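You operate a simulated robot arm through the tools that you are given. There is no shell and no other tool.

The job below is to be done with a simulated robot arm. You get a single attempt, and the scene is never put back.

TASK
Put the red striped packet on the shelf under the flap. Then put the brown paper cup in the sink bowl. Then close the left sink door. Then press the round yellow button three times. Then open the door right of the bins, fetch the large clear tub and set it on the shelf of the cupboard right of the bins, then shut the right. Then take the red starry packet and put it on top of the red reel. Then put the pink bar on the top of the back counter away on the top of the steel counter. Then open the middle cupboard door. Keep to this order. Set down upright: brown paper cup, large clear tub, red starry packet.

It is judged by the outcome, as a careful person would: the job done as asked, and still so three seconds after it is handed in. It fails if anything else is knocked over, pushed out of place, dropped, spilled or broken.

THE ROBOT
A 6-joint arm with a fingered hand on a trunk, on a base that drives. Base frame: it is fixed to the floor where the robot stands at the start and does not move with it; the origin is under the middle of the robot, x ahead of it, y to its left, z up. Lengths are in mm, angles in degrees, forces in N, time in s.
With the tool pointing down near the work surface it reaches from about 240 to 500 mm from the robot's upright axis, wherever it stands. Its first joint turns from -166.0 to 166.0 degrees. Places, roughly: brown paper cup (7x7x8 cm) [2900, 1600, 1000]; door right of the bins [2200, -100, 400]; large clear tub [3750, 1250, 750]; left sink door [2800, 900, 500]; middle cupboard door [2400, 300, 500]; pink bar [1750, -750, 1000]; red reel (6x6x5 cm) [3600, -1100, 900]; red starry packet (5x5x6 cm) [2600, -3800, 600]; red striped packet (5x5x5 cm) [2400, 3000, 900]; round yellow button [2400, 700, 1000]; shelf of the cupboard right of the bins [2000, 0, 500]; shelf under the flap (16x38 cm) [3280, 1720, 1000]; sink bowl [2600, 1200, 800]; top of the steel counter [4100, -700, 800]. Payload 2.3 kg.
The TCP is the grasp point between the finger pads, 22 mm short of the fingertips. In the tool frame z runs along the fingers and y along their closing line. Largest opening 112 mm; the body of the gripper starts 60 mm behind the TCP. The gripper is a hand of 3 fingers: y runs from the thumb to the fingers, the wrist lies at [0, 0, -218] in the tool frame, and closing takes about 1.5 s.
Orientation is that of the tool frame in the base frame, as [roll, pitch, yaw] about the fixed x, y, z axes, in that order (R = Rz(yaw) Ry(pitch) Rx(roll)). With the fingers straight down and closing along the base's y, the tool's x points along the base's -x, its y along +y and its z along -z.

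THE INTERFACE
- The arm moves only by the tool send_rows. Its argument "motion" is a list of rows, each a list of 6 numbers: the shift along the base's x, y, z in mm, then the turn, a rotation vector about the base's x, y, z in degrees. In form: [[x, y, z, wx, wy, wz], ...]. A call has 1 to 20 rows; each row is the pose to reach, as a shift and turn from the pose commanded when the call began. "grip" is the finger opening in mm, from 0 to 112, set as the call begins (left out, the last holds). Rows are played at 5 a second. More than 50 mm and 8.6 degrees between two rows, or a gripper value outside its range, and nothing of the call is played. A pose out of reach is approached as far as the arm can. The call stops where the force on the tool passes 40 N (or 10 N more than at its start, if that is more) or the arm is blocked; 0.2 s more then pass. The fingers move at their own pace (about 72 mm/s each) and stop on an object; they squeeze with about 33 N. The grip force told is the motor's: it shows also when the fingers shut on nothing. Time passes only in rows, and 0.2 s behind the last, so rows that repeat a pose let the fingers close. It gives the time, the measured TCP pose, the force on the tool (base axes), the opening and the grip force at its end, in the units of the frame above (readings bear some noise), with the torque about the TCP (base axes, N m) and any sound that the robot's microphone picked up.
- Cameras (640 x 400 px; columns grow to the right, rows downward): "scene" is now at [14.4, 135.4, 1522]; the picture's right is [-0.11, -0.99, 0.00], its down [-0.69, 0.08, -0.72] and it looks along [0.71, -0.08, -0.70] (base axes); focal length 288 px, centre (320, 200). "wrist" rides on the gripper at [66, 3, -80] in the tool frame; the picture's right is [-0.05, 1.00, 0.00], its down [-0.77, -0.04, -0.64] and it looks along [-0.64, -0.03, 0.77] (tool axes); focal length 275 px, centre (320, 200). There is no depth. A picture from a camera that has moved, and an enlarged one, comes with that camera's place and axes in the base frame and with its lens. The place of the scene camera against the robot may be out by one fixed shift of up to 12 mm in any direction.
- get_image(camera): a new picture of that camera. The clock stands still meanwhile.
- slide_trunk(by): slides the trunk up (or, below 0, down) by that many mm; the arm and the scene camera ride with it, the base frame stays. It gives what a move gives, with no picture.
- base_move(legs): drives the robot by 1 to 6 legs, each [ahead, left, turn to the left] in mm, mm and degrees, along the robot's own axes; the way and the turn of a leg run together, so that a leg with both is an arc; at most 1500 mm and 180 degrees a leg. The arm and the cameras ride along, it lands a little off, and it stops where it bumps. It gives what a move gives.
- move_fingers(finger1, finger2, thumb_bend): sets how far each is bent, from 0 (flat) to 1 (curled in); at 0.3 the hand is open as for a grip, at 0.7 the pads meet at the TCP. One left out holds its place. A second passes; each finger stops where it meets its share of the squeeze, and holds until it gets a number again. A gripper value or a shape takes the hand back. It gives what a move gives, with no picture; readings hold the bend of each and the force on the fingers (four entries, about 0 where the hand has none), thumb and palm.
- set_grasp(shape): the hand has 3 fingers and takes this shape, open, in about a second: jaw (thumb against the fingers, like two jaws); tri (thumb and two fingers); tip (a fingertip pinch); poke (one finger out to press); point (the index stretched); flat (the hand flat); cup (the hand cupped); fist (a fist). The gripper value then closes the fingers along that shape, each until it touches; the sizes above hold for jaw. It gives what a move gives, with no picture.
- pan_tilt(pan, tilt): turns the head with the scene camera to pan (to the left, within 155 degrees either way) and tilt (down, from -29 to 69), counted from straight ahead of the robot. It gives what a move gives.
- inspect(camera, box): a new picture of the part [left, top, right, bottom] of that camera's present view, enlarged. The clock stands still meanwhile.
- close_job(): hands the job in; it is judged then, once.

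Nothing tells you exact positions but the pictures and the camera data. Unless the task says otherwise, let go and move clear before handing in.

The tools are called after ">>>" as name(argument=value, ...) on one line, values as JSON. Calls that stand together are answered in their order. send_rows: Moves the arm, as the interface text tells. Its arguments: {"type":"object","properties":{"motion":{"type":"array"},"grip":{"type":"number"}},"required":["motion"]} The other tools are called the same way: slide_trunk (by) slides the trunk up or down; set_grasp (shape) gives the hand a shape; move_fingers (finger1, finger2, thumb_bend) moves the fingers one by one; base_move (legs) drives the base; pan_tilt (pan, tilt) turns the head that bears the scene camera; get_image (camera) takes a picture; inspect (camera, box) takes an enlarged picture of a part of a camera's view; close_job () hands the job in.

At the start:

```text
clock: 0.0
eef_pos: [303.2, 55.2, 1081.6]
orientation: [179.9, 0.1, -179.9]
ft_force: [-0.4, 1.0, 0.2]
ft_torque: [0.03, -0.01, 0.02]
gripper_width: 111.8
grip_force: 0.0
shape: jaw
bend: [0.3, 0.3, 0.3]
finger forces: [0.0, 0.0, 0.0, 0.0, 0.0, 0.1]
trunk travel left (down, up): [-450.0, 140.0]
robot x, y, heading: [0.5, -0.5, 0.1]
head pan, tilt: [-6.5, 44.2]
```

scene: 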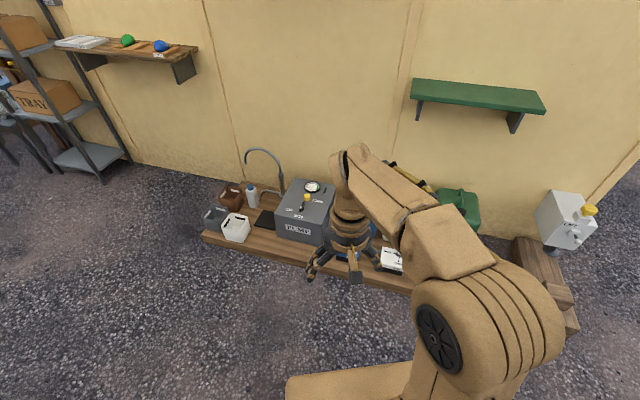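
wrist: 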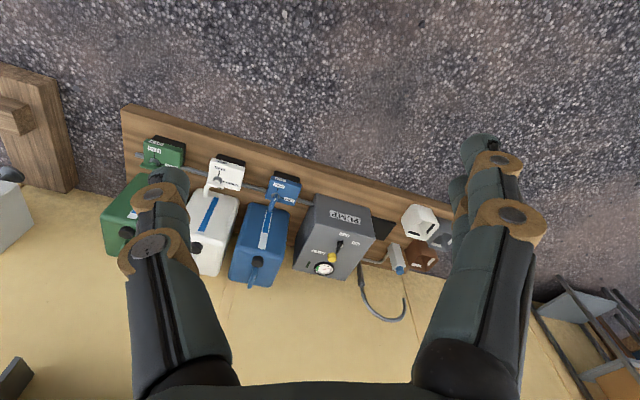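

I see a wall ahead with a work counter, a grey machine, bins and some shelves, but it isn't clear yet where each named thing is. I'll look around with the head first.

>>> pan_tilt(pan=40, tilt=15)

>>> get_image(camera="scene")

>>> pan_tilt(pan=0, tilt=15)

>>> get_image(camera="scene")

>>> pan_tilt(pan=-50, tilt=15)

>>> get_image(camera="scene")

>>> pan_tilt(pan=90, tilt=15)

>>> get_image(camera="scene")

```text
clock: 1.1
eef_pos: [302.6, 55.3, 1082.9]
orientation: [-180.0, 0.0, -180.0]
ft_force: [0.0, -0.2, -0.5]
ft_torque: [0.02, -0.04, 0.0]
gripper_width: 111.7
grip_force: 0.1
shape: jaw
bend: [0.3, 0.3, 0.3]
finger forces: [0.0, 0.0, 0.1, 0.0, 0.0, 0.1]
trunk travel left (down, up): [-450.0, 140.0]
robot x, y, heading: [-0.5, 1.3, -0.4]
head pan, tilt: [40.0, 15.0]
```

```text
taken
camera scene: at [4.6, 204.6, 1567.6], right [0.64, -0.77, 0.0], down [-0.2, -0.17, -0.97], along [0.74, 0.62, -0.26], focal length 288 px, centre (320, 200)
```

scene: 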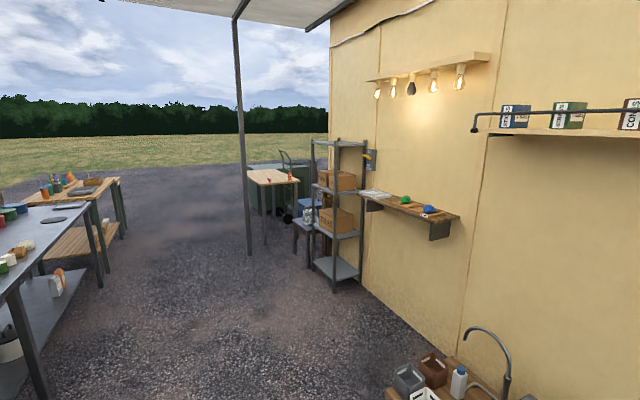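

```text
clock: 2.2
eef_pos: [303.1, 55.2, 1082.0]
orientation: [180.0, 0.0, -180.0]
ft_force: [0.1, 0.2, -0.4]
ft_torque: [0.02, -0.03, 0.01]
gripper_width: 111.7
grip_force: 0.0
shape: jaw
bend: [0.3, 0.3, 0.3]
finger forces: [0.1, 0.0, 0.1, 0.0, 0.0, 0.0]
trunk travel left (down, up): [-450.0, 140.0]
robot x, y, heading: [-1.1, 4.5, -0.2]
head pan, tilt: [0.0, 15.0]
```

```text
taken
camera scene: at [26.3, 144.8, 1567.6], right [0.0, -1.0, 0.0], down [-0.26, 0.0, -0.97], along [0.97, 0.0, -0.26], focal length 288 px, centre (320, 200)
```

scene: 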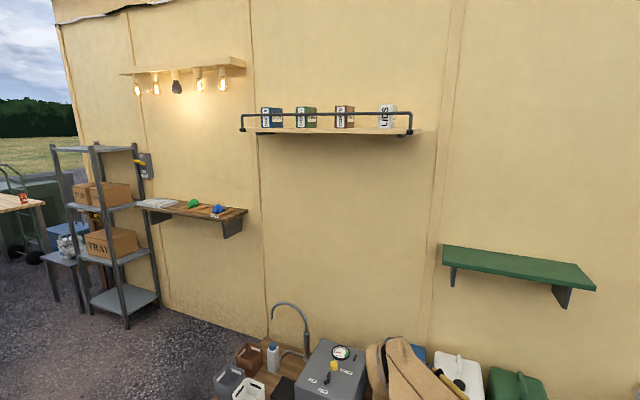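

```text
clock: 3.4
eef_pos: [303.6, 55.0, 1080.8]
orientation: [180.0, 0.0, -180.0]
ft_force: [0.3, 0.6, 0.2]
ft_torque: [0.0, 0.0, -0.03]
gripper_width: 111.7
grip_force: 0.1
shape: jaw
bend: [0.3, 0.3, 0.3]
finger forces: [0.0, 0.1, 0.0, 0.0, 0.0, 0.0]
trunk travel left (down, up): [-450.0, 140.0]
robot x, y, heading: [-0.2, 2.1, -0.3]
head pan, tilt: [-50.0, 15.0]
```

```text
taken
camera scene: at [-6.9, 73.2, 1567.6], right [-0.77, -0.64, 0.0], down [-0.17, 0.2, -0.97], along [0.62, -0.74, -0.26], focal length 288 px, centre (320, 200)
```

scene: 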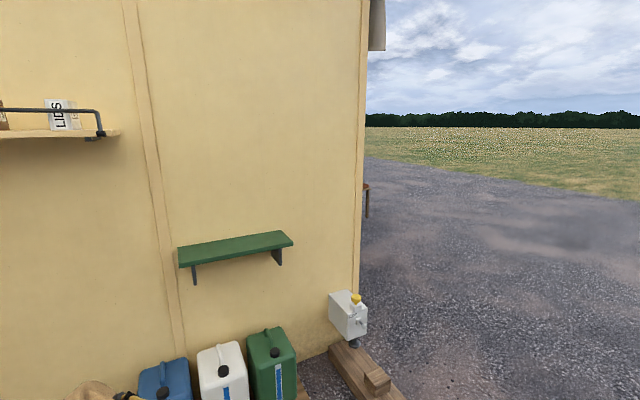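

```text
clock: 5.6
eef_pos: [301.9, 54.3, 1082.1]
orientation: [-180.0, 0.0, 179.9]
ft_force: [-0.3, 0.7, 1.3]
ft_torque: [-0.01, -0.02, -0.01]
gripper_width: 111.7
grip_force: 0.1
shape: jaw
bend: [0.3, 0.3, 0.3]
finger forces: [0.1, 0.0, 0.1, 0.1, 0.1, 0.1]
trunk travel left (down, up): [-450.0, 140.0]
robot x, y, heading: [-0.7, 1.1, 0.0]
head pan, tilt: [90.0, 15.0]
```

```text
taken
camera scene: at [-67.0, 238.1, 1567.6], right [1.0, 0.0, 0.0], down [0.0, -0.26, -0.97], along [0.0, 0.97, -0.26], focal length 288 px, centre (320, 200)
```

scene: 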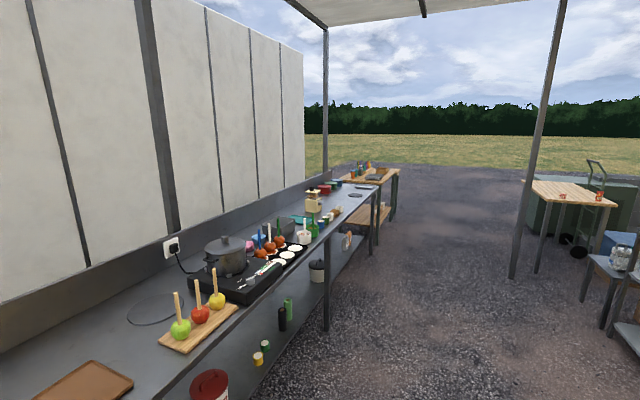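

The wall ahead belongs to a van or shed whose inside, with the cupboards and sink, seems to lie beyond it. The wooden table with red packets is ahead to the left. I'll look the rest of the way round before driving.

>>> pan_tilt(pan=-100, tilt=10)

>>> get_image(camera="scene")

>>> pan_tilt(pan=-150, tilt=10)

>>> get_image(camera="scene")

>>> pan_tilt(pan=150, tilt=20)

>>> get_image(camera="scene")

>>> pan_tilt(pan=55, tilt=10)

>>> get_image(camera="scene")

>>> inspect(camera="scene", box=[300, 100, 560, 280])

```text
clock: 8.4
eef_pos: [302.7, 55.8, 1081.7]
orientation: [179.9, 0.1, -179.9]
ft_force: [0.1, -1.3, 0.5]
ft_torque: [-0.02, -0.01, -0.01]
gripper_width: 111.8
grip_force: 0.1
shape: jaw
bend: [0.3, 0.3, 0.3]
finger forces: [0.0, 0.0, 0.0, 0.0, 0.1, 0.0]
trunk travel left (down, up): [-450.0, 140.0]
robot x, y, heading: [-3.8, -3.7, 0.1]
head pan, tilt: [-100.0, 10.0]
```

```text
taken
camera scene: at [-83.2, 53.1, 1575.8], right [-0.98, 0.17, 0.0], down [0.03, 0.17, -0.98], along [-0.17, -0.97, -0.17], focal length 288 px, centre (320, 200)
```

scene: 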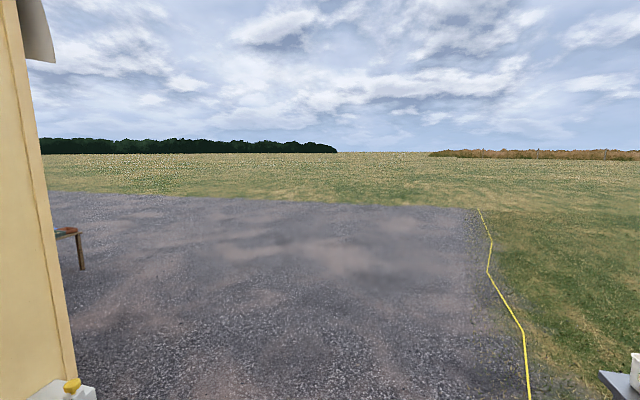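

```text
clock: 9.6
eef_pos: [304.2, 55.2, 1082.2]
orientation: [-180.0, 0.0, -180.0]
ft_force: [-0.6, -1.1, 0.3]
ft_torque: [0.0, 0.02, 0.02]
gripper_width: 112.1
grip_force: 0.1
shape: jaw
bend: [0.3, 0.3, 0.3]
finger forces: [0.1, 0.1, 0.1, 0.1, 0.1, 0.0]
trunk travel left (down, up): [-450.0, 140.0]
robot x, y, heading: [1.9, 3.8, -0.3]
head pan, tilt: [-150.0, 10.0]
```

```text
taken
camera scene: at [-147.5, 98.1, 1575.8], right [-0.5, 0.87, 0.0], down [0.15, 0.09, -0.98], along [-0.85, -0.49, -0.17], focal length 288 px, centre (320, 200)
```

scene: 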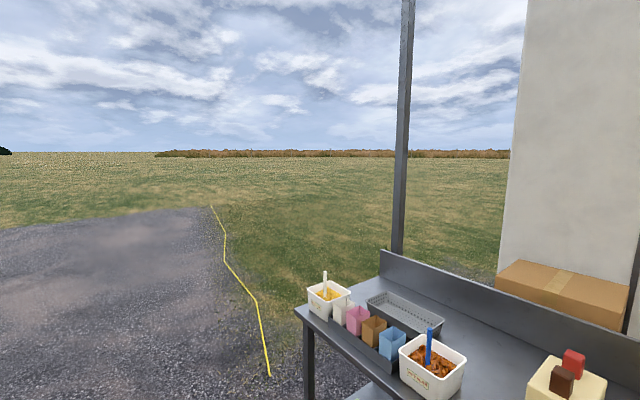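

```text
clock: 13.7
eef_pos: [303.4, 55.2, 1082.4]
orientation: [-179.9, 0.0, -179.9]
ft_force: [0.3, -0.2, 0.0]
ft_torque: [-0.02, 0.01, 0.01]
gripper_width: 111.6
grip_force: 0.1
shape: jaw
bend: [0.3, 0.3, 0.3]
finger forces: [0.0, 0.0, 0.1, 0.0, 0.0, 0.0]
trunk travel left (down, up): [-450.0, 140.0]
robot x, y, heading: [-1.1, -1.6, 0.2]
head pan, tilt: [150.0, 20.0]
```

```text
taken
camera scene: at [-147.7, 191.2, 1559.5], right [0.5, 0.87, 0.0], down [0.3, -0.17, -0.94], along [-0.81, 0.47, -0.34], focal length 288 px, centre (320, 200)
```

scene: 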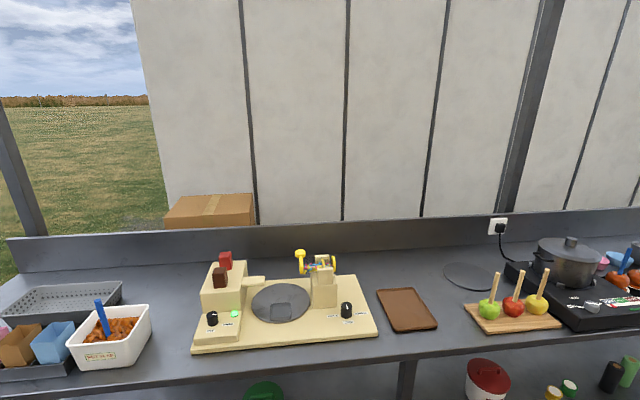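

```text
clock: 15.4
eef_pos: [304.0, 55.4, 1082.1]
orientation: [-180.0, 0.0, -179.9]
ft_force: [-0.8, -0.5, -0.1]
ft_torque: [0.01, -0.02, 0.03]
gripper_width: 111.9
grip_force: 0.1
shape: jaw
bend: [0.3, 0.3, 0.3]
finger forces: [0.0, 0.0, 0.0, 0.0, 0.0, 0.0]
trunk travel left (down, up): [-450.0, 140.0]
robot x, y, heading: [0.8, 2.4, -0.1]
head pan, tilt: [55.0, 10.0]
```

```text
taken
camera scene: at [-13.8, 220.9, 1575.8], right [0.82, -0.57, 0.0], down [-0.1, -0.14, -0.98], along [0.56, 0.81, -0.17], focal length 288 px, centre (320, 200)
```

scene: 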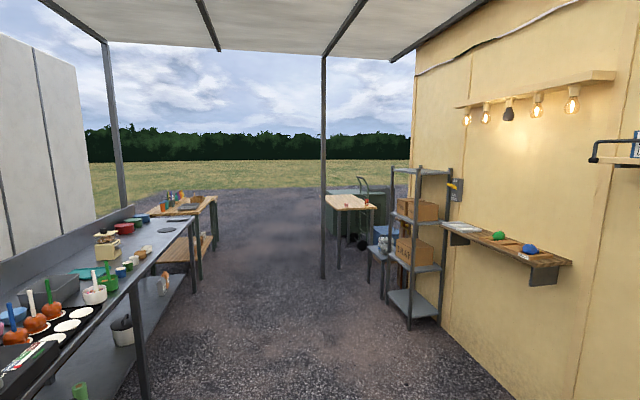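

```text
2.22 times, centred on (430, 190) of scene
camera zoom: at [-13.8, 220.9, 1575.8], right [0.82, -0.57, 0.0], down [-0.1, -0.14, -0.98], along [0.56, 0.81, -0.17], focal length 639 px, centre (76, 222)
```

zoom: 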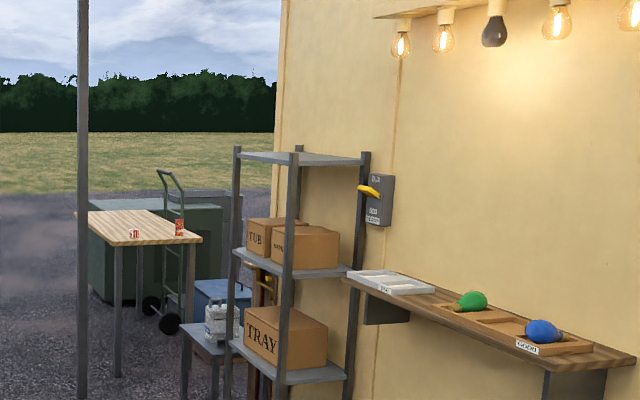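

The red striped packet is on the wooden table ahead-left, beyond a canopy pole. I'll turn to face along the wall and drive nearer to get a better map.

>>> base_move(legs=[[0, 0, 62], [1400, 0, 0]])

>>> pan_tilt(pan=-20, tilt=20)

>>> get_image(camera="scene")

>>> inspect(camera="scene", box=[200, 60, 440, 260])

```text
clock: 25.2
eef_pos: [751.7, 1556.0, 1081.6]
orientation: [180.0, 0.0, -117.0]
ft_force: [-0.1, -0.1, 0.0]
ft_torque: [0.03, 0.0, -0.01]
gripper_width: 111.7
grip_force: 0.0
shape: jaw
bend: [0.3, 0.3, 0.3]
finger forces: [0.0, 0.0, 0.0, 0.1, 0.1, 0.0]
trunk travel left (down, up): [-450.0, 140.0]
robot x, y, heading: [658.1, 1258.6, 63.3]
head pan, tilt: [55.0, 10.0]
```

```text
clock: 26.7
eef_pos: [751.8, 1555.9, 1081.7]
orientation: [179.9, 0.0, -117.0]
ft_force: [0.2, 0.3, -1.0]
ft_torque: [-0.01, -0.02, 0.0]
gripper_width: 111.9
grip_force: 0.1
shape: jaw
bend: [0.3, 0.3, 0.3]
finger forces: [0.0, 0.0, 0.1, 0.1, 0.1, 0.0]
trunk travel left (down, up): [-450.0, 140.0]
robot x, y, heading: [660.3, 1260.9, 63.0]
head pan, tilt: [-20.0, 20.0]
```

```text
taken
camera scene: at [571.6, 1339.0, 1559.5], right [0.68, -0.73, 0.0], down [-0.25, -0.23, -0.94], along [0.69, 0.64, -0.34], focal length 288 px, centre (320, 200)
```

scene: 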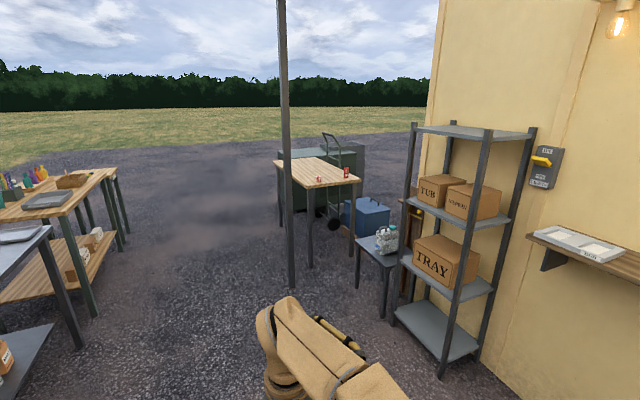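

```text
2.00 times, centred on (320, 160) of scene
camera zoom: at [571.6, 1339.0, 1559.5], right [0.68, -0.73, 0.0], down [-0.25, -0.23, -0.94], along [0.69, 0.64, -0.34], focal length 575 px, centre (320, 280)
```

zoom: 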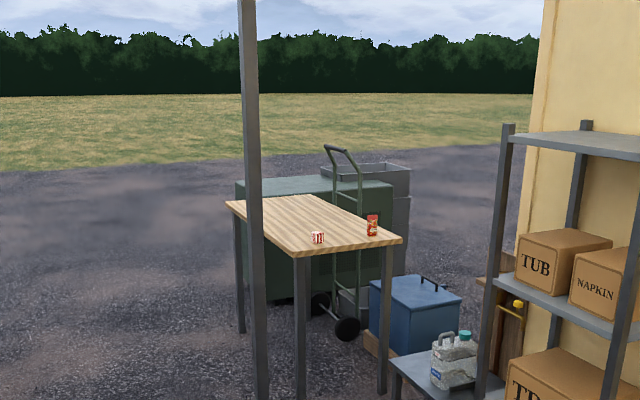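

The packets stand near the near end of the wooden table, around (2350, 3000), with the canopy pole near (1924, 2943). I'll go round the left of the pole and approach the table's long side.

>>> base_move(legs=[[1450, 0, 0], [0, 0, 12], [780, 0, 0], [0, 0, -95]])

>>> pan_tilt(pan=0, tilt=30)

>>> get_image(camera="scene")

>>> inspect(camera="scene", box=[240, 40, 640, 290])

```text
clock: 42.5
eef_pos: [1780.7, 3262.0, 1083.2]
orientation: [-180.0, 0.0, 159.5]
ft_force: [0.7, -0.2, 0.6]
ft_torque: [0.02, 0.01, 0.02]
gripper_width: 111.8
grip_force: 0.0
shape: jaw
bend: [0.3, 0.3, 0.3]
finger forces: [0.0, 0.0, 0.0, 0.1, 0.0, 0.1]
trunk travel left (down, up): [-450.0, 140.0]
robot x, y, heading: [1477.4, 3317.9, -20.3]
head pan, tilt: [-20.0, 20.0]
```

```text
clock: 43.4
eef_pos: [1780.9, 3261.9, 1082.4]
orientation: [180.0, 0.0, 159.5]
ft_force: [-0.2, 0.1, -0.1]
ft_torque: [-0.04, -0.01, 0.0]
gripper_width: 111.8
grip_force: 0.1
shape: jaw
bend: [0.3, 0.3, 0.3]
finger forces: [0.0, 0.0, 0.0, 0.1, 0.0, 0.0]
trunk travel left (down, up): [-450.0, 140.0]
robot x, y, heading: [1475.4, 3315.2, -20.4]
head pan, tilt: [0.0, 30.0]
```

```text
taken
camera scene: at [1547.5, 3442.1, 1543.5], right [-0.35, -0.94, 0.0], down [-0.47, 0.18, -0.87], along [0.81, -0.3, -0.5], focal length 288 px, centre (320, 200)
```

scene: 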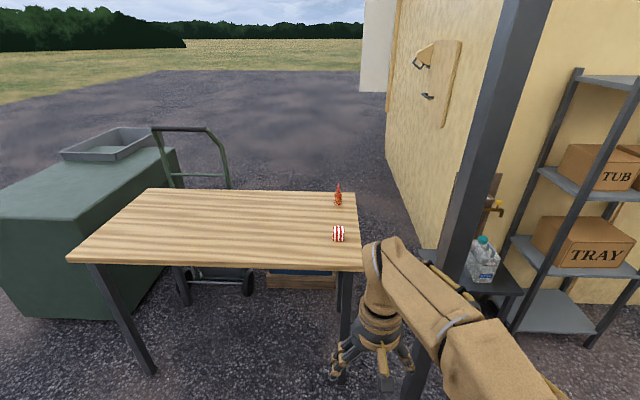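

```text
1.60 times, centred on (440, 165) of scene
camera zoom: at [1547.5, 3442.1, 1543.5], right [-0.35, -0.94, 0.0], down [-0.47, 0.18, -0.87], along [0.81, -0.3, -0.5], focal length 460 px, centre (128, 256)
```

zoom: 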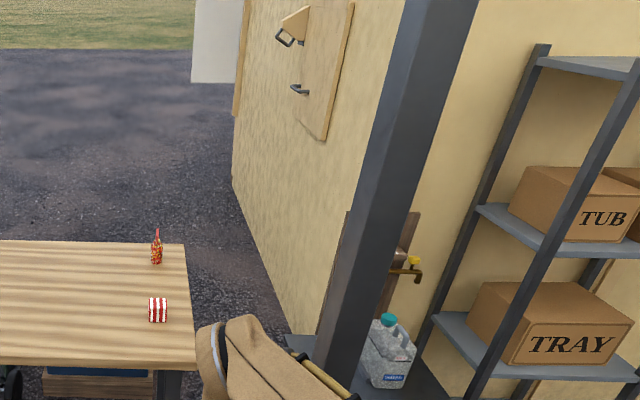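

The striped packet stands at about (2386, 3050) with the table top near z 825; another red packet is 260 mm beyond it. I'll sidestep left of the pole and close in.

>>> base_move(legs=[[0, 188, 0], [480, 0, 0], [0, 0, -14]])

>>> pan_tilt(pan=0, tilt=50)

>>> get_image(camera="scene")

>>> get_image(camera="wrist")

```text
clock: 48.2
eef_pos: [2263.4, 3198.1, 1082.0]
orientation: [-180.0, -0.1, 145.0]
ft_force: [-0.5, -0.8, 0.0]
ft_torque: [-0.01, -0.04, -0.02]
gripper_width: 111.9
grip_force: 0.0
shape: jaw
bend: [0.3, 0.3, 0.3]
finger forces: [0.0, 0.1, 0.0, 0.1, 0.0, 0.1]
trunk travel left (down, up): [-450.0, 140.0]
robot x, y, heading: [1984.9, 3331.3, -35.1]
head pan, tilt: [0.0, 30.0]
```

```text
clock: 49.0
eef_pos: [2262.9, 3198.8, 1082.3]
orientation: [-180.0, 0.0, 144.9]
ft_force: [-0.4, -0.2, -0.1]
ft_torque: [-0.04, 0.0, -0.01]
gripper_width: 112.0
grip_force: 0.0
shape: jaw
bend: [0.3, 0.3, 0.3]
finger forces: [0.0, 0.1, 0.0, 0.0, 0.1, 0.0]
trunk travel left (down, up): [-450.0, 140.0]
robot x, y, heading: [1978.6, 3323.9, -35.2]
head pan, tilt: [0.0, 50.0]
```

```text
taken
camera scene: at [2071.9, 3437.1, 1514.0], right [-0.57, -0.82, 0.0], down [-0.63, 0.44, -0.64], along [0.53, -0.37, -0.77], focal length 288 px, centre (320, 200)
```

scene: 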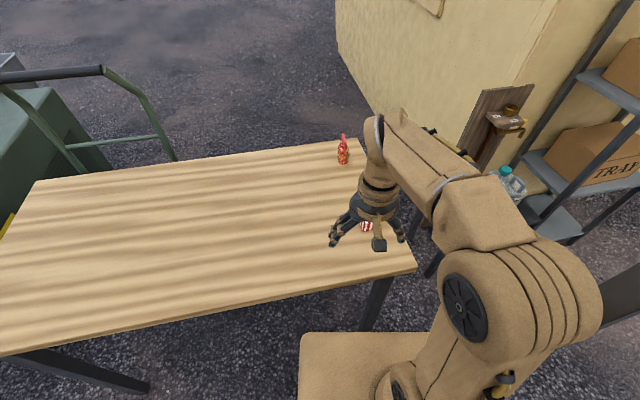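

```text
taken
camera wrist: at [2211.5, 3240.2, 1160.7], right [0.61, 0.79, 0.0], down [0.61, -0.47, 0.64], along [0.5, -0.39, -0.77], focal length 275 px, centre (320, 200)
```

wrist: 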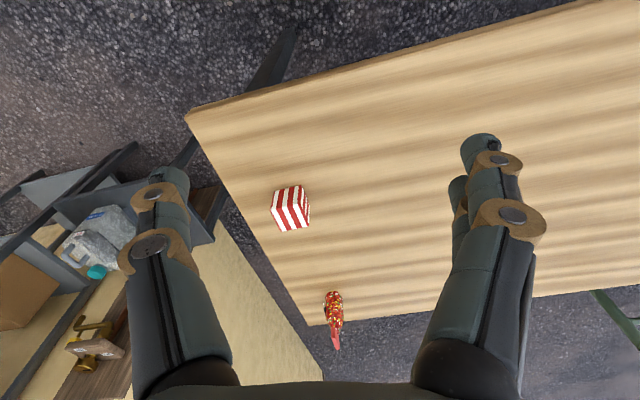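

The striped packet shows clearly between the fingers in the wrist view, at about (2395, 3042). I'll zoom in to get its orientation.

>>> inspect(camera="wrist", box=[240, 160, 340, 250])

>>> inspect(camera="scene", box=[310, 180, 430, 280])

```text
4.44 times, centred on (290, 205) of wrist
camera zoom: at [2211.5, 3240.2, 1160.7], right [0.61, 0.79, 0.0], down [0.61, -0.47, 0.64], along [0.5, -0.39, -0.77], focal length 1224 px, centre (453, 178)
```

zoom: 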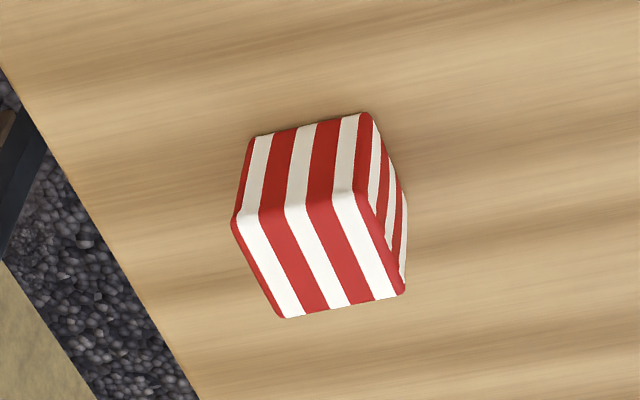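

```text
4.00 times, centred on (370, 230) of scene
camera zoom: at [2071.9, 3437.1, 1514.0], right [-0.57, -0.82, 0.0], down [-0.63, 0.44, -0.64], along [0.53, -0.37, -0.77], focal length 1150 px, centre (120, 80)
```

zoom: 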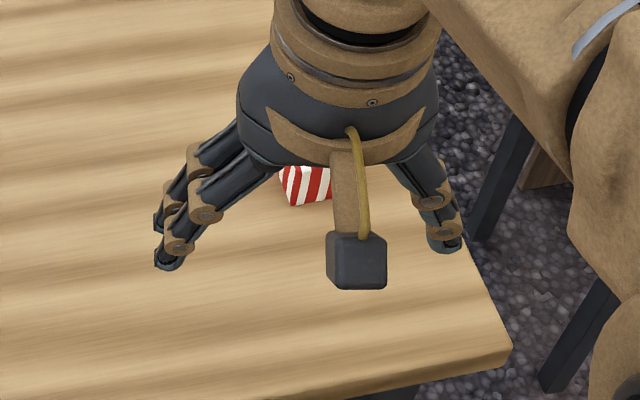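

The packet sits square to the table at about (2397, 3042), top near z 875. Before I choose a grasp I want to see the shelf under the flap on the van's end wall.

>>> pan_tilt(pan=-20, tilt=15)

>>> get_image(camera="scene")

>>> inspect(camera="scene", box=[200, 80, 440, 260])

```text
clock: 50.0
eef_pos: [2262.3, 3200.0, 1081.8]
orientation: [-179.9, 0.1, 144.9]
ft_force: [-0.9, -0.1, -0.5]
ft_torque: [0.0, 0.01, -0.03]
gripper_width: 111.8
grip_force: 0.1
shape: jaw
bend: [0.3, 0.3, 0.3]
finger forces: [0.0, 0.0, 0.0, 0.1, 0.0, 0.1]
trunk travel left (down, up): [-450.0, 140.0]
robot x, y, heading: [1982.8, 3329.2, -35.0]
head pan, tilt: [-20.0, 15.0]
```

```text
taken
camera scene: at [2062.4, 3404.8, 1567.6], right [-0.82, -0.57, 0.0], down [-0.15, 0.21, -0.97], along [0.55, -0.79, -0.26], focal length 288 px, centre (320, 200)
```

scene: 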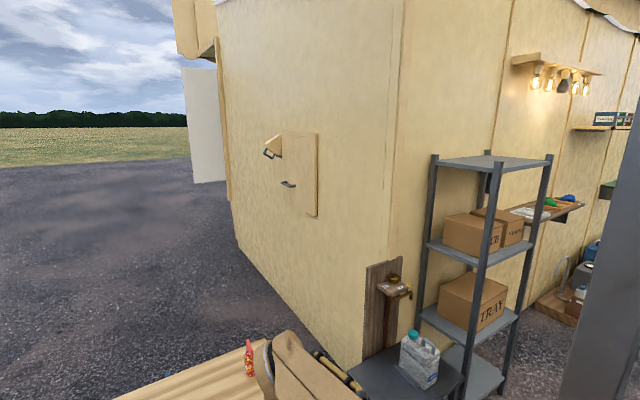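

```text
2.22 times, centred on (320, 170) of scene
camera zoom: at [2062.4, 3404.8, 1567.6], right [-0.82, -0.57, 0.0], down [-0.15, 0.21, -0.97], along [0.55, -0.79, -0.26], focal length 639 px, centre (320, 267)
```

zoom: 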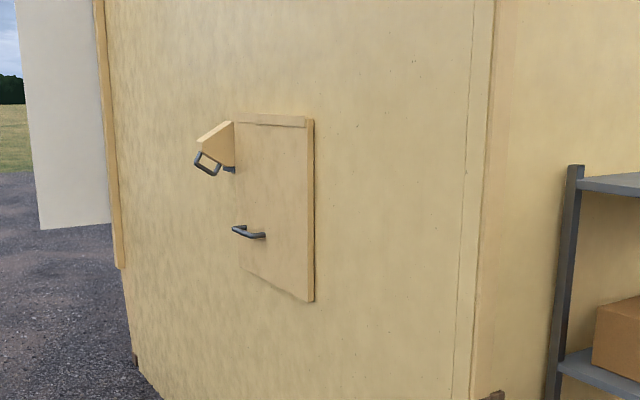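

The end wall carries a closed panel with a handle at its lower left and a wedge-shaped thing beside it, which is probably the flap. I need a closer look at it and at how wide my own base is, so I'll tilt the head down.

>>> inspect(camera="scene", box=[250, 110, 340, 230])

>>> pan_tilt(pan=-90, tilt=69)

>>> get_image(camera="scene")

>>> pan_tilt(pan=90, tilt=69)

>>> get_image(camera="scene")

```text
3.33 times, centred on (295, 170) of scene
camera zoom: at [2062.4, 3404.8, 1567.6], right [-0.82, -0.57, 0.0], down [-0.15, 0.21, -0.97], along [0.55, -0.79, -0.26], focal length 958 px, centre (403, 300)
```

zoom: 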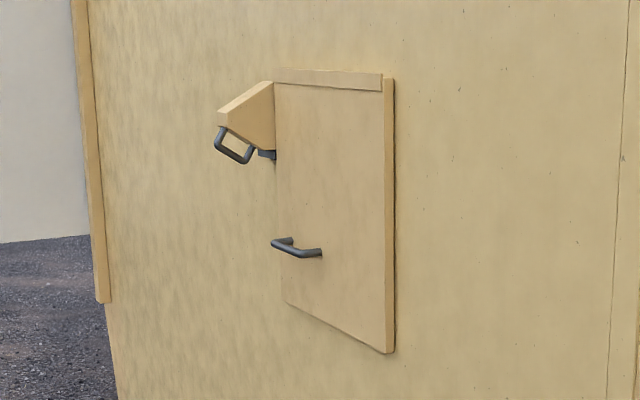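

```text
clock: 51.4
eef_pos: [2263.1, 3197.6, 1081.7]
orientation: [-180.0, 0.0, 144.9]
ft_force: [-0.2, -1.2, -0.6]
ft_torque: [0.03, -0.02, -0.01]
gripper_width: 111.9
grip_force: 0.0
shape: jaw
bend: [0.3, 0.3, 0.3]
finger forces: [0.0, 0.0, 0.0, 0.0, 0.0, 0.0]
trunk travel left (down, up): [-450.0, 140.0]
robot x, y, heading: [1982.5, 3328.5, -35.0]
head pan, tilt: [-90.0, 68.8]
```

```text
taken
camera scene: at [1976.7, 3435.6, 1492.0], right [-0.82, 0.57, 0.0], down [0.54, 0.76, -0.36], along [-0.21, -0.3, -0.93], focal length 288 px, centre (320, 200)
```

scene: 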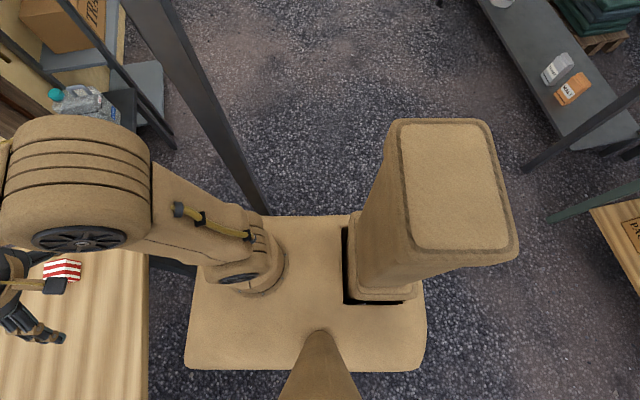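

```text
clock: 54.1
eef_pos: [2263.4, 3199.0, 1081.1]
orientation: [-180.0, 0.0, 144.9]
ft_force: [0.1, 0.0, -0.5]
ft_torque: [-0.02, 0.0, -0.01]
gripper_width: 111.9
grip_force: 0.0
shape: jaw
bend: [0.3, 0.3, 0.3]
finger forces: [0.1, 0.0, 0.0, 0.0, 0.1, 0.0]
trunk travel left (down, up): [-450.0, 140.0]
robot x, y, heading: [1984.9, 3330.9, -35.1]
head pan, tilt: [90.0, 68.8]
```

```text
taken
camera scene: at [2041.1, 3527.1, 1492.0], right [0.82, -0.58, 0.0], down [-0.54, -0.76, -0.36], along [0.21, 0.3, -0.93], focal length 288 px, centre (320, 200)
```

scene: 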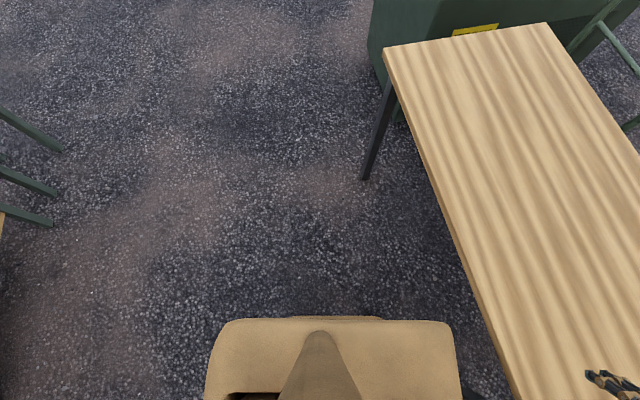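

My base looks like a tan platform, but its real width isn't clear from the head camera. I'll slide the trunk a little to see whether the platform rides with it.

>>> slide_trunk(by=120)

>>> get_image(camera="scene")

>>> pan_tilt(pan=-90, tilt=69)

>>> get_image(camera="scene")

```text
clock: 55.6
eef_pos: [2263.2, 3199.6, 1203.0]
orientation: [-180.0, 0.0, 144.9]
ft_force: [0.0, 0.4, 1.1]
ft_torque: [-0.03, -0.02, -0.02]
gripper_width: 111.9
grip_force: 0.0
shape: jaw
bend: [0.3, 0.3, 0.3]
finger forces: [0.0, 0.0, 0.0, 0.0, 0.1, 0.0]
trunk travel left (down, up): [-570.0, 20.0]
robot x, y, heading: [1986.0, 3329.4, -35.1]
head pan, tilt: [90.0, 68.8]
```

```text
taken
camera scene: at [2041.1, 3527.2, 1611.9], right [0.82, -0.57, 0.0], down [-0.54, -0.76, -0.36], along [0.21, 0.3, -0.93], focal length 288 px, centre (320, 200)
```

scene: 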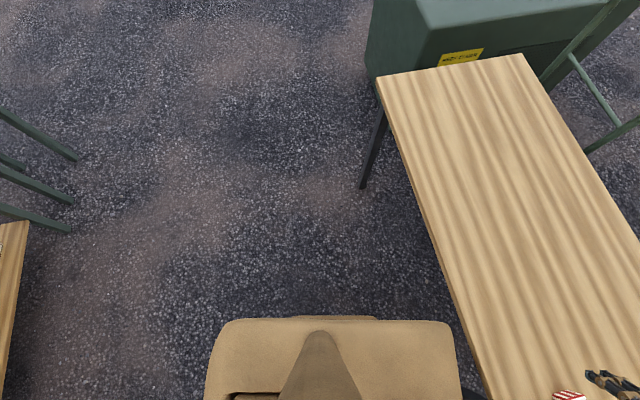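

```text
clock: 58.3
eef_pos: [2263.4, 3198.8, 1201.6]
orientation: [180.0, 0.0, 144.9]
ft_force: [-0.7, -0.4, 0.8]
ft_torque: [0.0, 0.02, -0.02]
gripper_width: 111.9
grip_force: 0.1
shape: jaw
bend: [0.3, 0.3, 0.3]
finger forces: [0.0, 0.1, 0.1, 0.0, 0.1, 0.0]
trunk travel left (down, up): [-570.0, 20.0]
robot x, y, heading: [1981.1, 3328.7, -35.2]
head pan, tilt: [-90.0, 68.8]
```

```text
taken
camera scene: at [1976.8, 3435.6, 1612.0], right [-0.82, 0.57, 0.0], down [0.54, 0.76, -0.36], along [-0.21, -0.3, -0.93], focal length 288 px, centre (320, 200)
```

scene: 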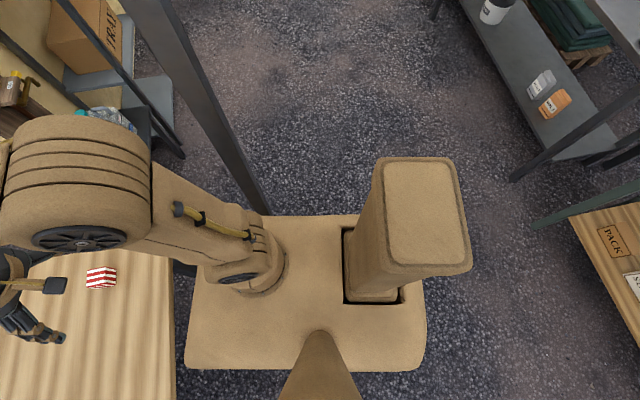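

The platform rides with the trunk and is roughly 360 mm wide by 575 mm long. I'll look at the gap between the packet table and the small grey table to see whether I can pass.

>>> pan_tilt(pan=-45, tilt=45)

>>> get_image(camera="scene")

>>> pan_tilt(pan=45, tilt=35)

>>> get_image(camera="scene")

```text
clock: 59.4
eef_pos: [2264.1, 3198.2, 1202.4]
orientation: [-180.0, -0.1, 144.9]
ft_force: [0.5, 0.2, 0.4]
ft_torque: [-0.01, 0.01, -0.02]
gripper_width: 111.6
grip_force: 0.1
shape: jaw
bend: [0.3, 0.3, 0.3]
finger forces: [0.0, 0.0, 0.0, 0.0, 0.0, 0.1]
trunk travel left (down, up): [-570.0, 20.0]
robot x, y, heading: [1981.2, 3325.4, -35.0]
head pan, tilt: [-45.0, 45.0]
```

```text
taken
camera scene: at [2022.7, 3401.3, 1640.8], right [-0.99, -0.17, 0.0], down [-0.12, 0.7, -0.71], along [0.12, -0.7, -0.71], focal length 288 px, centre (320, 200)
```

scene: 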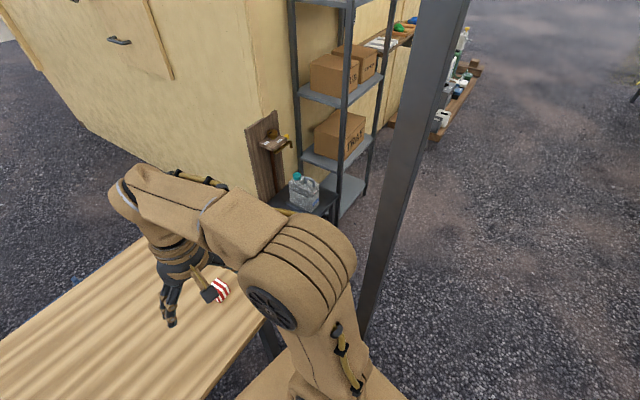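

```text
clock: 61.1
eef_pos: [2263.3, 3199.1, 1202.4]
orientation: [180.0, 0.0, 144.9]
ft_force: [0.4, -0.5, 0.5]
ft_torque: [0.0, -0.02, -0.01]
gripper_width: 111.9
grip_force: 0.0
shape: jaw
bend: [0.3, 0.3, 0.3]
finger forces: [0.0, 0.0, 0.0, 0.0, 0.0, 0.0]
trunk travel left (down, up): [-570.0, 20.0]
robot x, y, heading: [1986.7, 3325.8, -35.2]
head pan, tilt: [45.0, 35.0]
```

```text
taken
camera scene: at [2095.7, 3496.5, 1655.6], right [0.17, -0.99, 0.0], down [-0.57, -0.1, -0.82], along [0.81, 0.14, -0.57], focal length 288 px, centre (320, 200)
```

scene: 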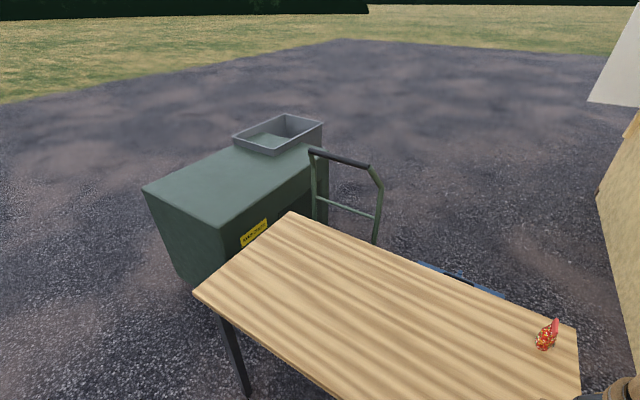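

There's open ground past the far end of the table and the green chest. I'll back off and drive round that way to view the end wall square-on.

>>> base_move(legs=[[-250, 0, 0], [0, 0, 104.5], [1500, 0, 0], [600, 0, 0], [0, 0, -90], [1300, 0, 0]])

>>> pan_tilt(pan=-60, tilt=15)

>>> get_image(camera="scene")

```text
clock: 87.4
eef_pos: [3990.8, 4989.2, 1201.4]
orientation: [180.0, 0.0, 160.9]
ft_force: [-0.1, 0.5, -1.4]
ft_torque: [-0.02, -0.03, 0.03]
gripper_width: 111.9
grip_force: 0.1
shape: jaw
bend: [0.3, 0.3, 0.3]
finger forces: [0.1, 0.1, 0.1, 0.1, 0.1, 0.0]
trunk travel left (down, up): [-570.0, 20.0]
robot x, y, heading: [3688.0, 5036.7, -18.9]
head pan, tilt: [45.0, 35.0]
```

```text
clock: 89.2
eef_pos: [3991.0, 4989.5, 1202.1]
orientation: [180.0, 0.0, 160.8]
ft_force: [-0.1, -0.2, 0.0]
ft_torque: [-0.01, 0.03, -0.03]
gripper_width: 111.7
grip_force: 0.0
shape: jaw
bend: [0.3, 0.3, 0.3]
finger forces: [0.1, 0.1, 0.0, 0.0, 0.0, 0.1]
trunk travel left (down, up): [-570.0, 20.0]
robot x, y, heading: [3690.1, 5037.2, -19.0]
head pan, tilt: [-60.0, 15.0]
```

```text
taken
camera scene: at [3686.4, 5100.7, 1687.6], right [-0.98, -0.19, 0.0], down [-0.05, 0.25, -0.97], along [0.18, -0.95, -0.26], focal length 288 px, centre (320, 200)
```

scene: 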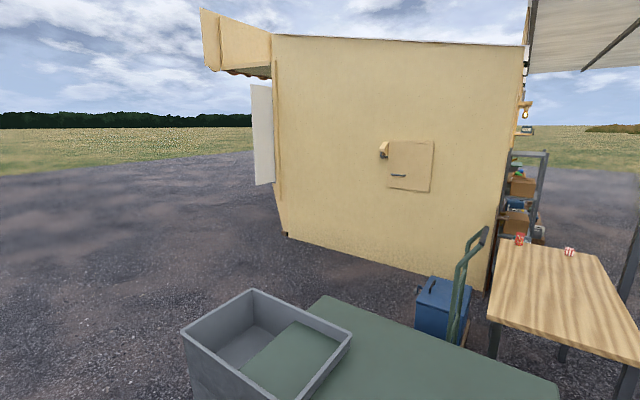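

I can see the whole end wall now: a closed flap in the middle and an awning with an open panel on the far side. I'll clear the chest and drive toward the flap.

>>> base_move(legs=[[1000, 0, 0], [0, 0, -91], [1400, 0, 0], [500, 0, 0]])

>>> pan_tilt(pan=30, tilt=10)

>>> get_image(camera="scene")

>>> pan_tilt(pan=-20, tilt=15)

>>> get_image(camera="scene")

```text
clock: 100.8
eef_pos: [4439.6, 4114.8, 1201.5]
orientation: [180.0, 0.1, 65.2]
ft_force: [0.3, -0.3, 0.1]
ft_torque: [-0.01, -0.02, 0.01]
gripper_width: 112.0
grip_force: 0.0
shape: jaw
bend: [0.3, 0.3, 0.3]
finger forces: [0.1, 0.1, 0.0, 0.0, 0.1, 0.0]
trunk travel left (down, up): [-570.0, 20.0]
robot x, y, heading: [4512.1, 4413.3, -114.6]
head pan, tilt: [-60.0, 15.0]
stopped in leg 3: the robot was blocked; the commanded pose is now the measured one
```

```text
clock: 102.5
eef_pos: [4438.0, 4116.2, 1203.1]
orientation: [-180.0, 0.0, 65.2]
ft_force: [-0.2, 0.3, 0.4]
ft_torque: [-0.02, 0.0, 0.0]
gripper_width: 112.0
grip_force: 0.1
shape: jaw
bend: [0.3, 0.3, 0.3]
finger forces: [0.0, 0.0, 0.1, 0.0, 0.0, 0.0]
trunk travel left (down, up): [-570.0, 20.0]
robot x, y, heading: [4515.6, 4414.9, -114.8]
head pan, tilt: [30.0, 10.0]
```

```text
taken
camera scene: at [4669.7, 4320.6, 1695.8], right [-1.0, -0.09, 0.0], down [-0.02, 0.17, -0.98], along [0.09, -0.98, -0.17], focal length 288 px, centre (320, 200)
```

scene: 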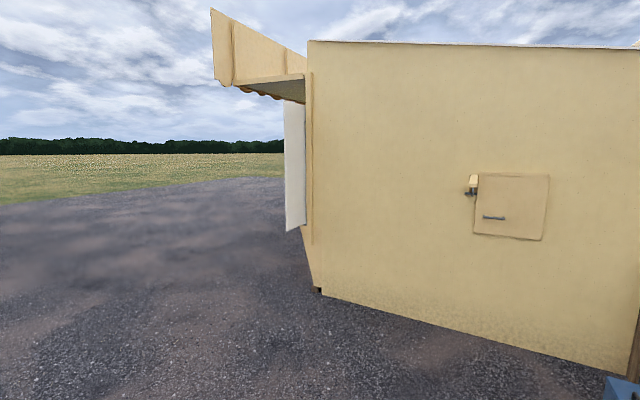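

```text
clock: 103.7
eef_pos: [4439.5, 4116.0, 1201.8]
orientation: [179.9, 0.0, 65.2]
ft_force: [-0.6, 0.2, -0.7]
ft_torque: [0.0, 0.0, 0.0]
gripper_width: 111.7
grip_force: 0.1
shape: jaw
bend: [0.3, 0.3, 0.3]
finger forces: [0.0, 0.0, 0.1, 0.0, 0.1, 0.0]
trunk travel left (down, up): [-570.0, 20.0]
robot x, y, heading: [4514.4, 4417.0, -114.6]
head pan, tilt: [-20.0, 15.0]
```

```text
taken
camera scene: at [4595.6, 4346.7, 1687.6], right [-0.71, 0.7, 0.0], down [0.18, 0.18, -0.97], along [-0.68, -0.69, -0.26], focal length 288 px, centre (320, 200)
```

scene: 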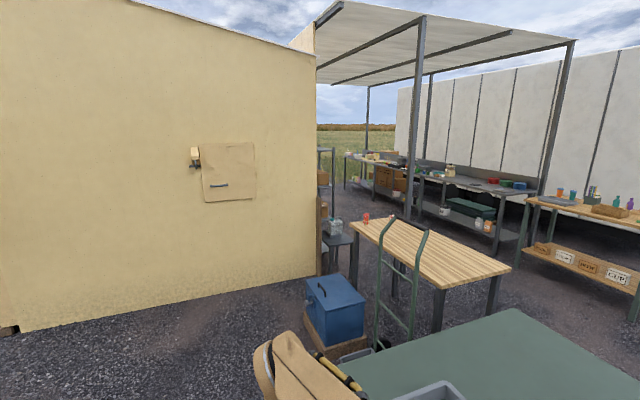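

I was stopped by the green chest on my right side. I'll check that nothing was disturbed there.

>>> pan_tilt(pan=-70, tilt=50)

>>> get_image(camera="scene")

>>> pan_tilt(pan=0, tilt=50)

>>> get_image(camera="scene")

```text
clock: 104.8
eef_pos: [4438.3, 4114.6, 1202.0]
orientation: [-180.0, 0.0, 65.2]
ft_force: [0.5, -0.2, 0.0]
ft_torque: [0.0, 0.0, -0.02]
gripper_width: 112.0
grip_force: 0.1
shape: jaw
bend: [0.3, 0.3, 0.3]
finger forces: [0.1, 0.0, 0.0, 0.0, 0.0, 0.0]
trunk travel left (down, up): [-570.0, 20.0]
robot x, y, heading: [4512.8, 4413.0, -114.4]
head pan, tilt: [-70.0, 50.0]
```

```text
taken
camera scene: at [4584.4, 4419.4, 1634.0], right [0.08, 1.0, 0.0], down [0.76, -0.06, -0.64], along [-0.64, 0.05, -0.77], focal length 288 px, centre (320, 200)
```

scene: 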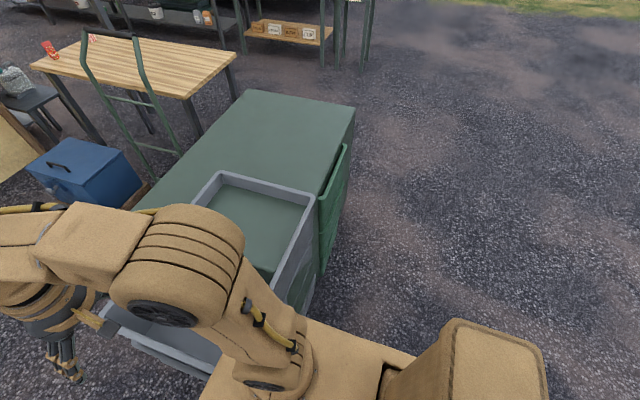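

```text
clock: 106.2
eef_pos: [4439.2, 4116.5, 1200.8]
orientation: [180.0, 0.0, 65.2]
ft_force: [-0.1, -1.0, 0.1]
ft_torque: [0.01, 0.0, 0.0]
gripper_width: 112.0
grip_force: 0.1
shape: jaw
bend: [0.3, 0.3, 0.3]
finger forces: [0.1, 0.1, 0.1, 0.0, 0.0, 0.1]
trunk travel left (down, up): [-570.0, 20.0]
robot x, y, heading: [4517.0, 4409.8, -114.8]
head pan, tilt: [0.0, 50.0]
```

```text
taken
camera scene: at [4628.9, 4343.3, 1633.9], right [-0.91, 0.42, 0.0], down [0.32, 0.7, -0.64], along [-0.27, -0.58, -0.77], focal length 288 px, centre (320, 200)
```

scene: 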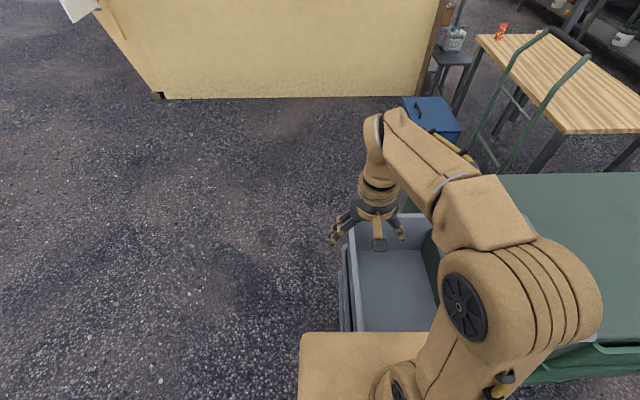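

I'm against the grey bins at the chest's end, and they look unmoved. I'll sidestep left away from them and then drive toward the end wall.

>>> base_move(legs=[[0, 450, 0], [0, 0, 4], [1400, 0, 0]])

>>> pan_tilt(pan=-10, tilt=15)

>>> get_image(camera="scene")

>>> pan_tilt(pan=-100, tilt=30)

>>> get_image(camera="scene")

```text
clock: 115.9
eef_pos: [4347.0, 2631.8, 1203.0]
orientation: [-179.9, 0.0, 68.0]
ft_force: [1.0, -0.8, -0.1]
ft_torque: [0.01, 0.03, 0.01]
gripper_width: 112.0
grip_force: 0.0
shape: jaw
bend: [0.3, 0.3, 0.3]
finger forces: [0.1, 0.0, 0.1, 0.0, 0.0, 0.0]
trunk travel left (down, up): [-570.0, 20.0]
robot x, y, heading: [4409.9, 2931.6, -111.9]
head pan, tilt: [0.0, 50.0]
```

```text
clock: 116.9
eef_pos: [4347.0, 2631.2, 1202.5]
orientation: [-180.0, 0.0, 68.0]
ft_force: [-0.4, -0.5, -0.4]
ft_torque: [-0.03, -0.01, 0.02]
gripper_width: 111.8
grip_force: 0.1
shape: jaw
bend: [0.3, 0.3, 0.3]
finger forces: [0.0, 0.1, 0.1, 0.0, 0.1, 0.0]
trunk travel left (down, up): [-570.0, 20.0]
robot x, y, heading: [4408.7, 2932.6, -112.0]
head pan, tilt: [-10.0, 15.0]
```

```text
taken
camera scene: at [4505.5, 2860.4, 1687.6], right [-0.85, 0.53, 0.0], down [0.14, 0.22, -0.97], along [-0.51, -0.82, -0.26], focal length 288 px, centre (320, 200)
```

scene: 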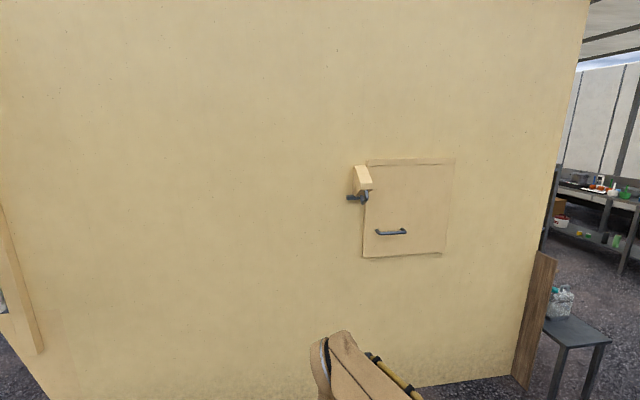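

```text
clock: 118.6
eef_pos: [4347.3, 2631.2, 1201.9]
orientation: [-180.0, 0.0, 68.0]
ft_force: [-0.2, 0.1, 0.2]
ft_torque: [0.0, 0.0, -0.02]
gripper_width: 111.9
grip_force: 0.1
shape: jaw
bend: [0.3, 0.3, 0.3]
finger forces: [0.2, 0.0, 0.1, 0.0, 0.0, 0.1]
trunk travel left (down, up): [-570.0, 20.0]
robot x, y, heading: [4407.1, 2931.3, -112.1]
head pan, tilt: [-100.0, 30.0]
```

```text
taken
camera scene: at [4478.1, 2987.5, 1663.5], right [0.53, 0.85, 0.0], down [0.42, -0.26, -0.87], along [-0.74, 0.46, -0.5], focal length 288 px, centre (320, 200)
```

scene: 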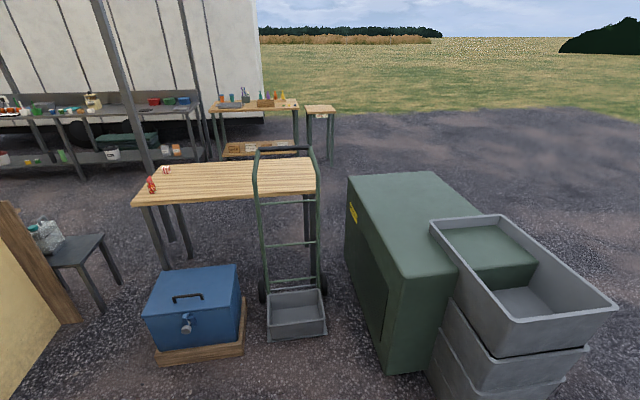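

I now see the flap nearly square-on. I'll zoom in on it to work out its hinge and latch.

>>> pan_tilt(pan=-10, tilt=15)

>>> inspect(camera="scene", box=[330, 145, 470, 270])

>>> inspect(camera="scene", box=[340, 155, 400, 215])

```text
clock: 120.2
eef_pos: [4347.5, 2631.6, 1202.4]
orientation: [-179.9, 0.0, 68.0]
ft_force: [-0.5, -0.5, 0.0]
ft_torque: [0.05, 0.04, -0.03]
gripper_width: 111.9
grip_force: 0.0
shape: jaw
bend: [0.3, 0.3, 0.3]
finger forces: [0.1, 0.1, 0.1, 0.0, 0.0, 0.0]
trunk travel left (down, up): [-570.0, 20.0]
robot x, y, heading: [4404.0, 2930.6, -111.5]
head pan, tilt: [-10.0, 15.0]
```

```text
3.20 times, centred on (400, 208) of scene
camera zoom: at [4505.5, 2860.5, 1687.6], right [-0.85, 0.53, 0.0], down [0.14, 0.22, -0.97], along [-0.51, -0.82, -0.26], focal length 920 px, centre (64, 176)
```

zoom: 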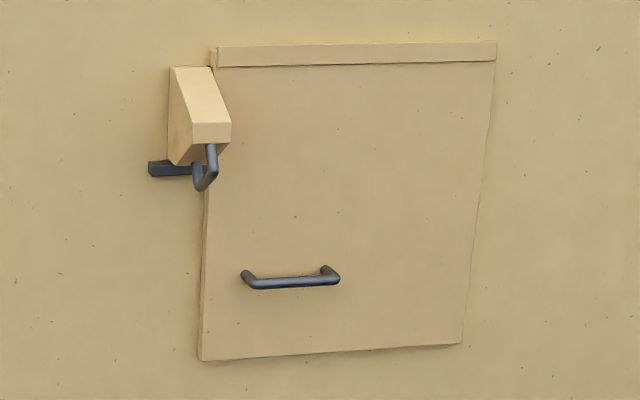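

```text
6.67 times, centred on (370, 185) of scene
camera zoom: at [4505.5, 2860.5, 1687.6], right [-0.85, 0.53, 0.0], down [0.14, 0.22, -0.97], along [-0.51, -0.82, -0.26], focal length 1917 px, centre (-13, 300)
```

zoom: 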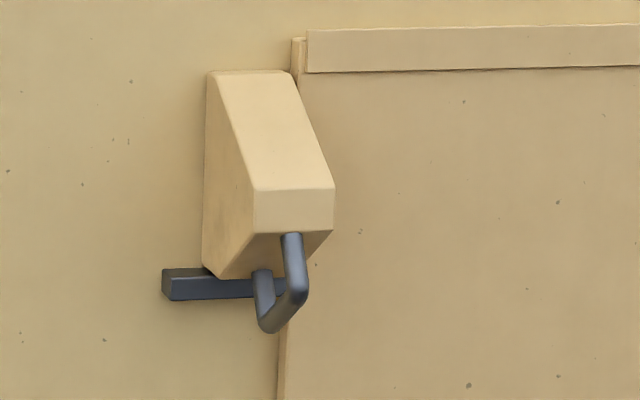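

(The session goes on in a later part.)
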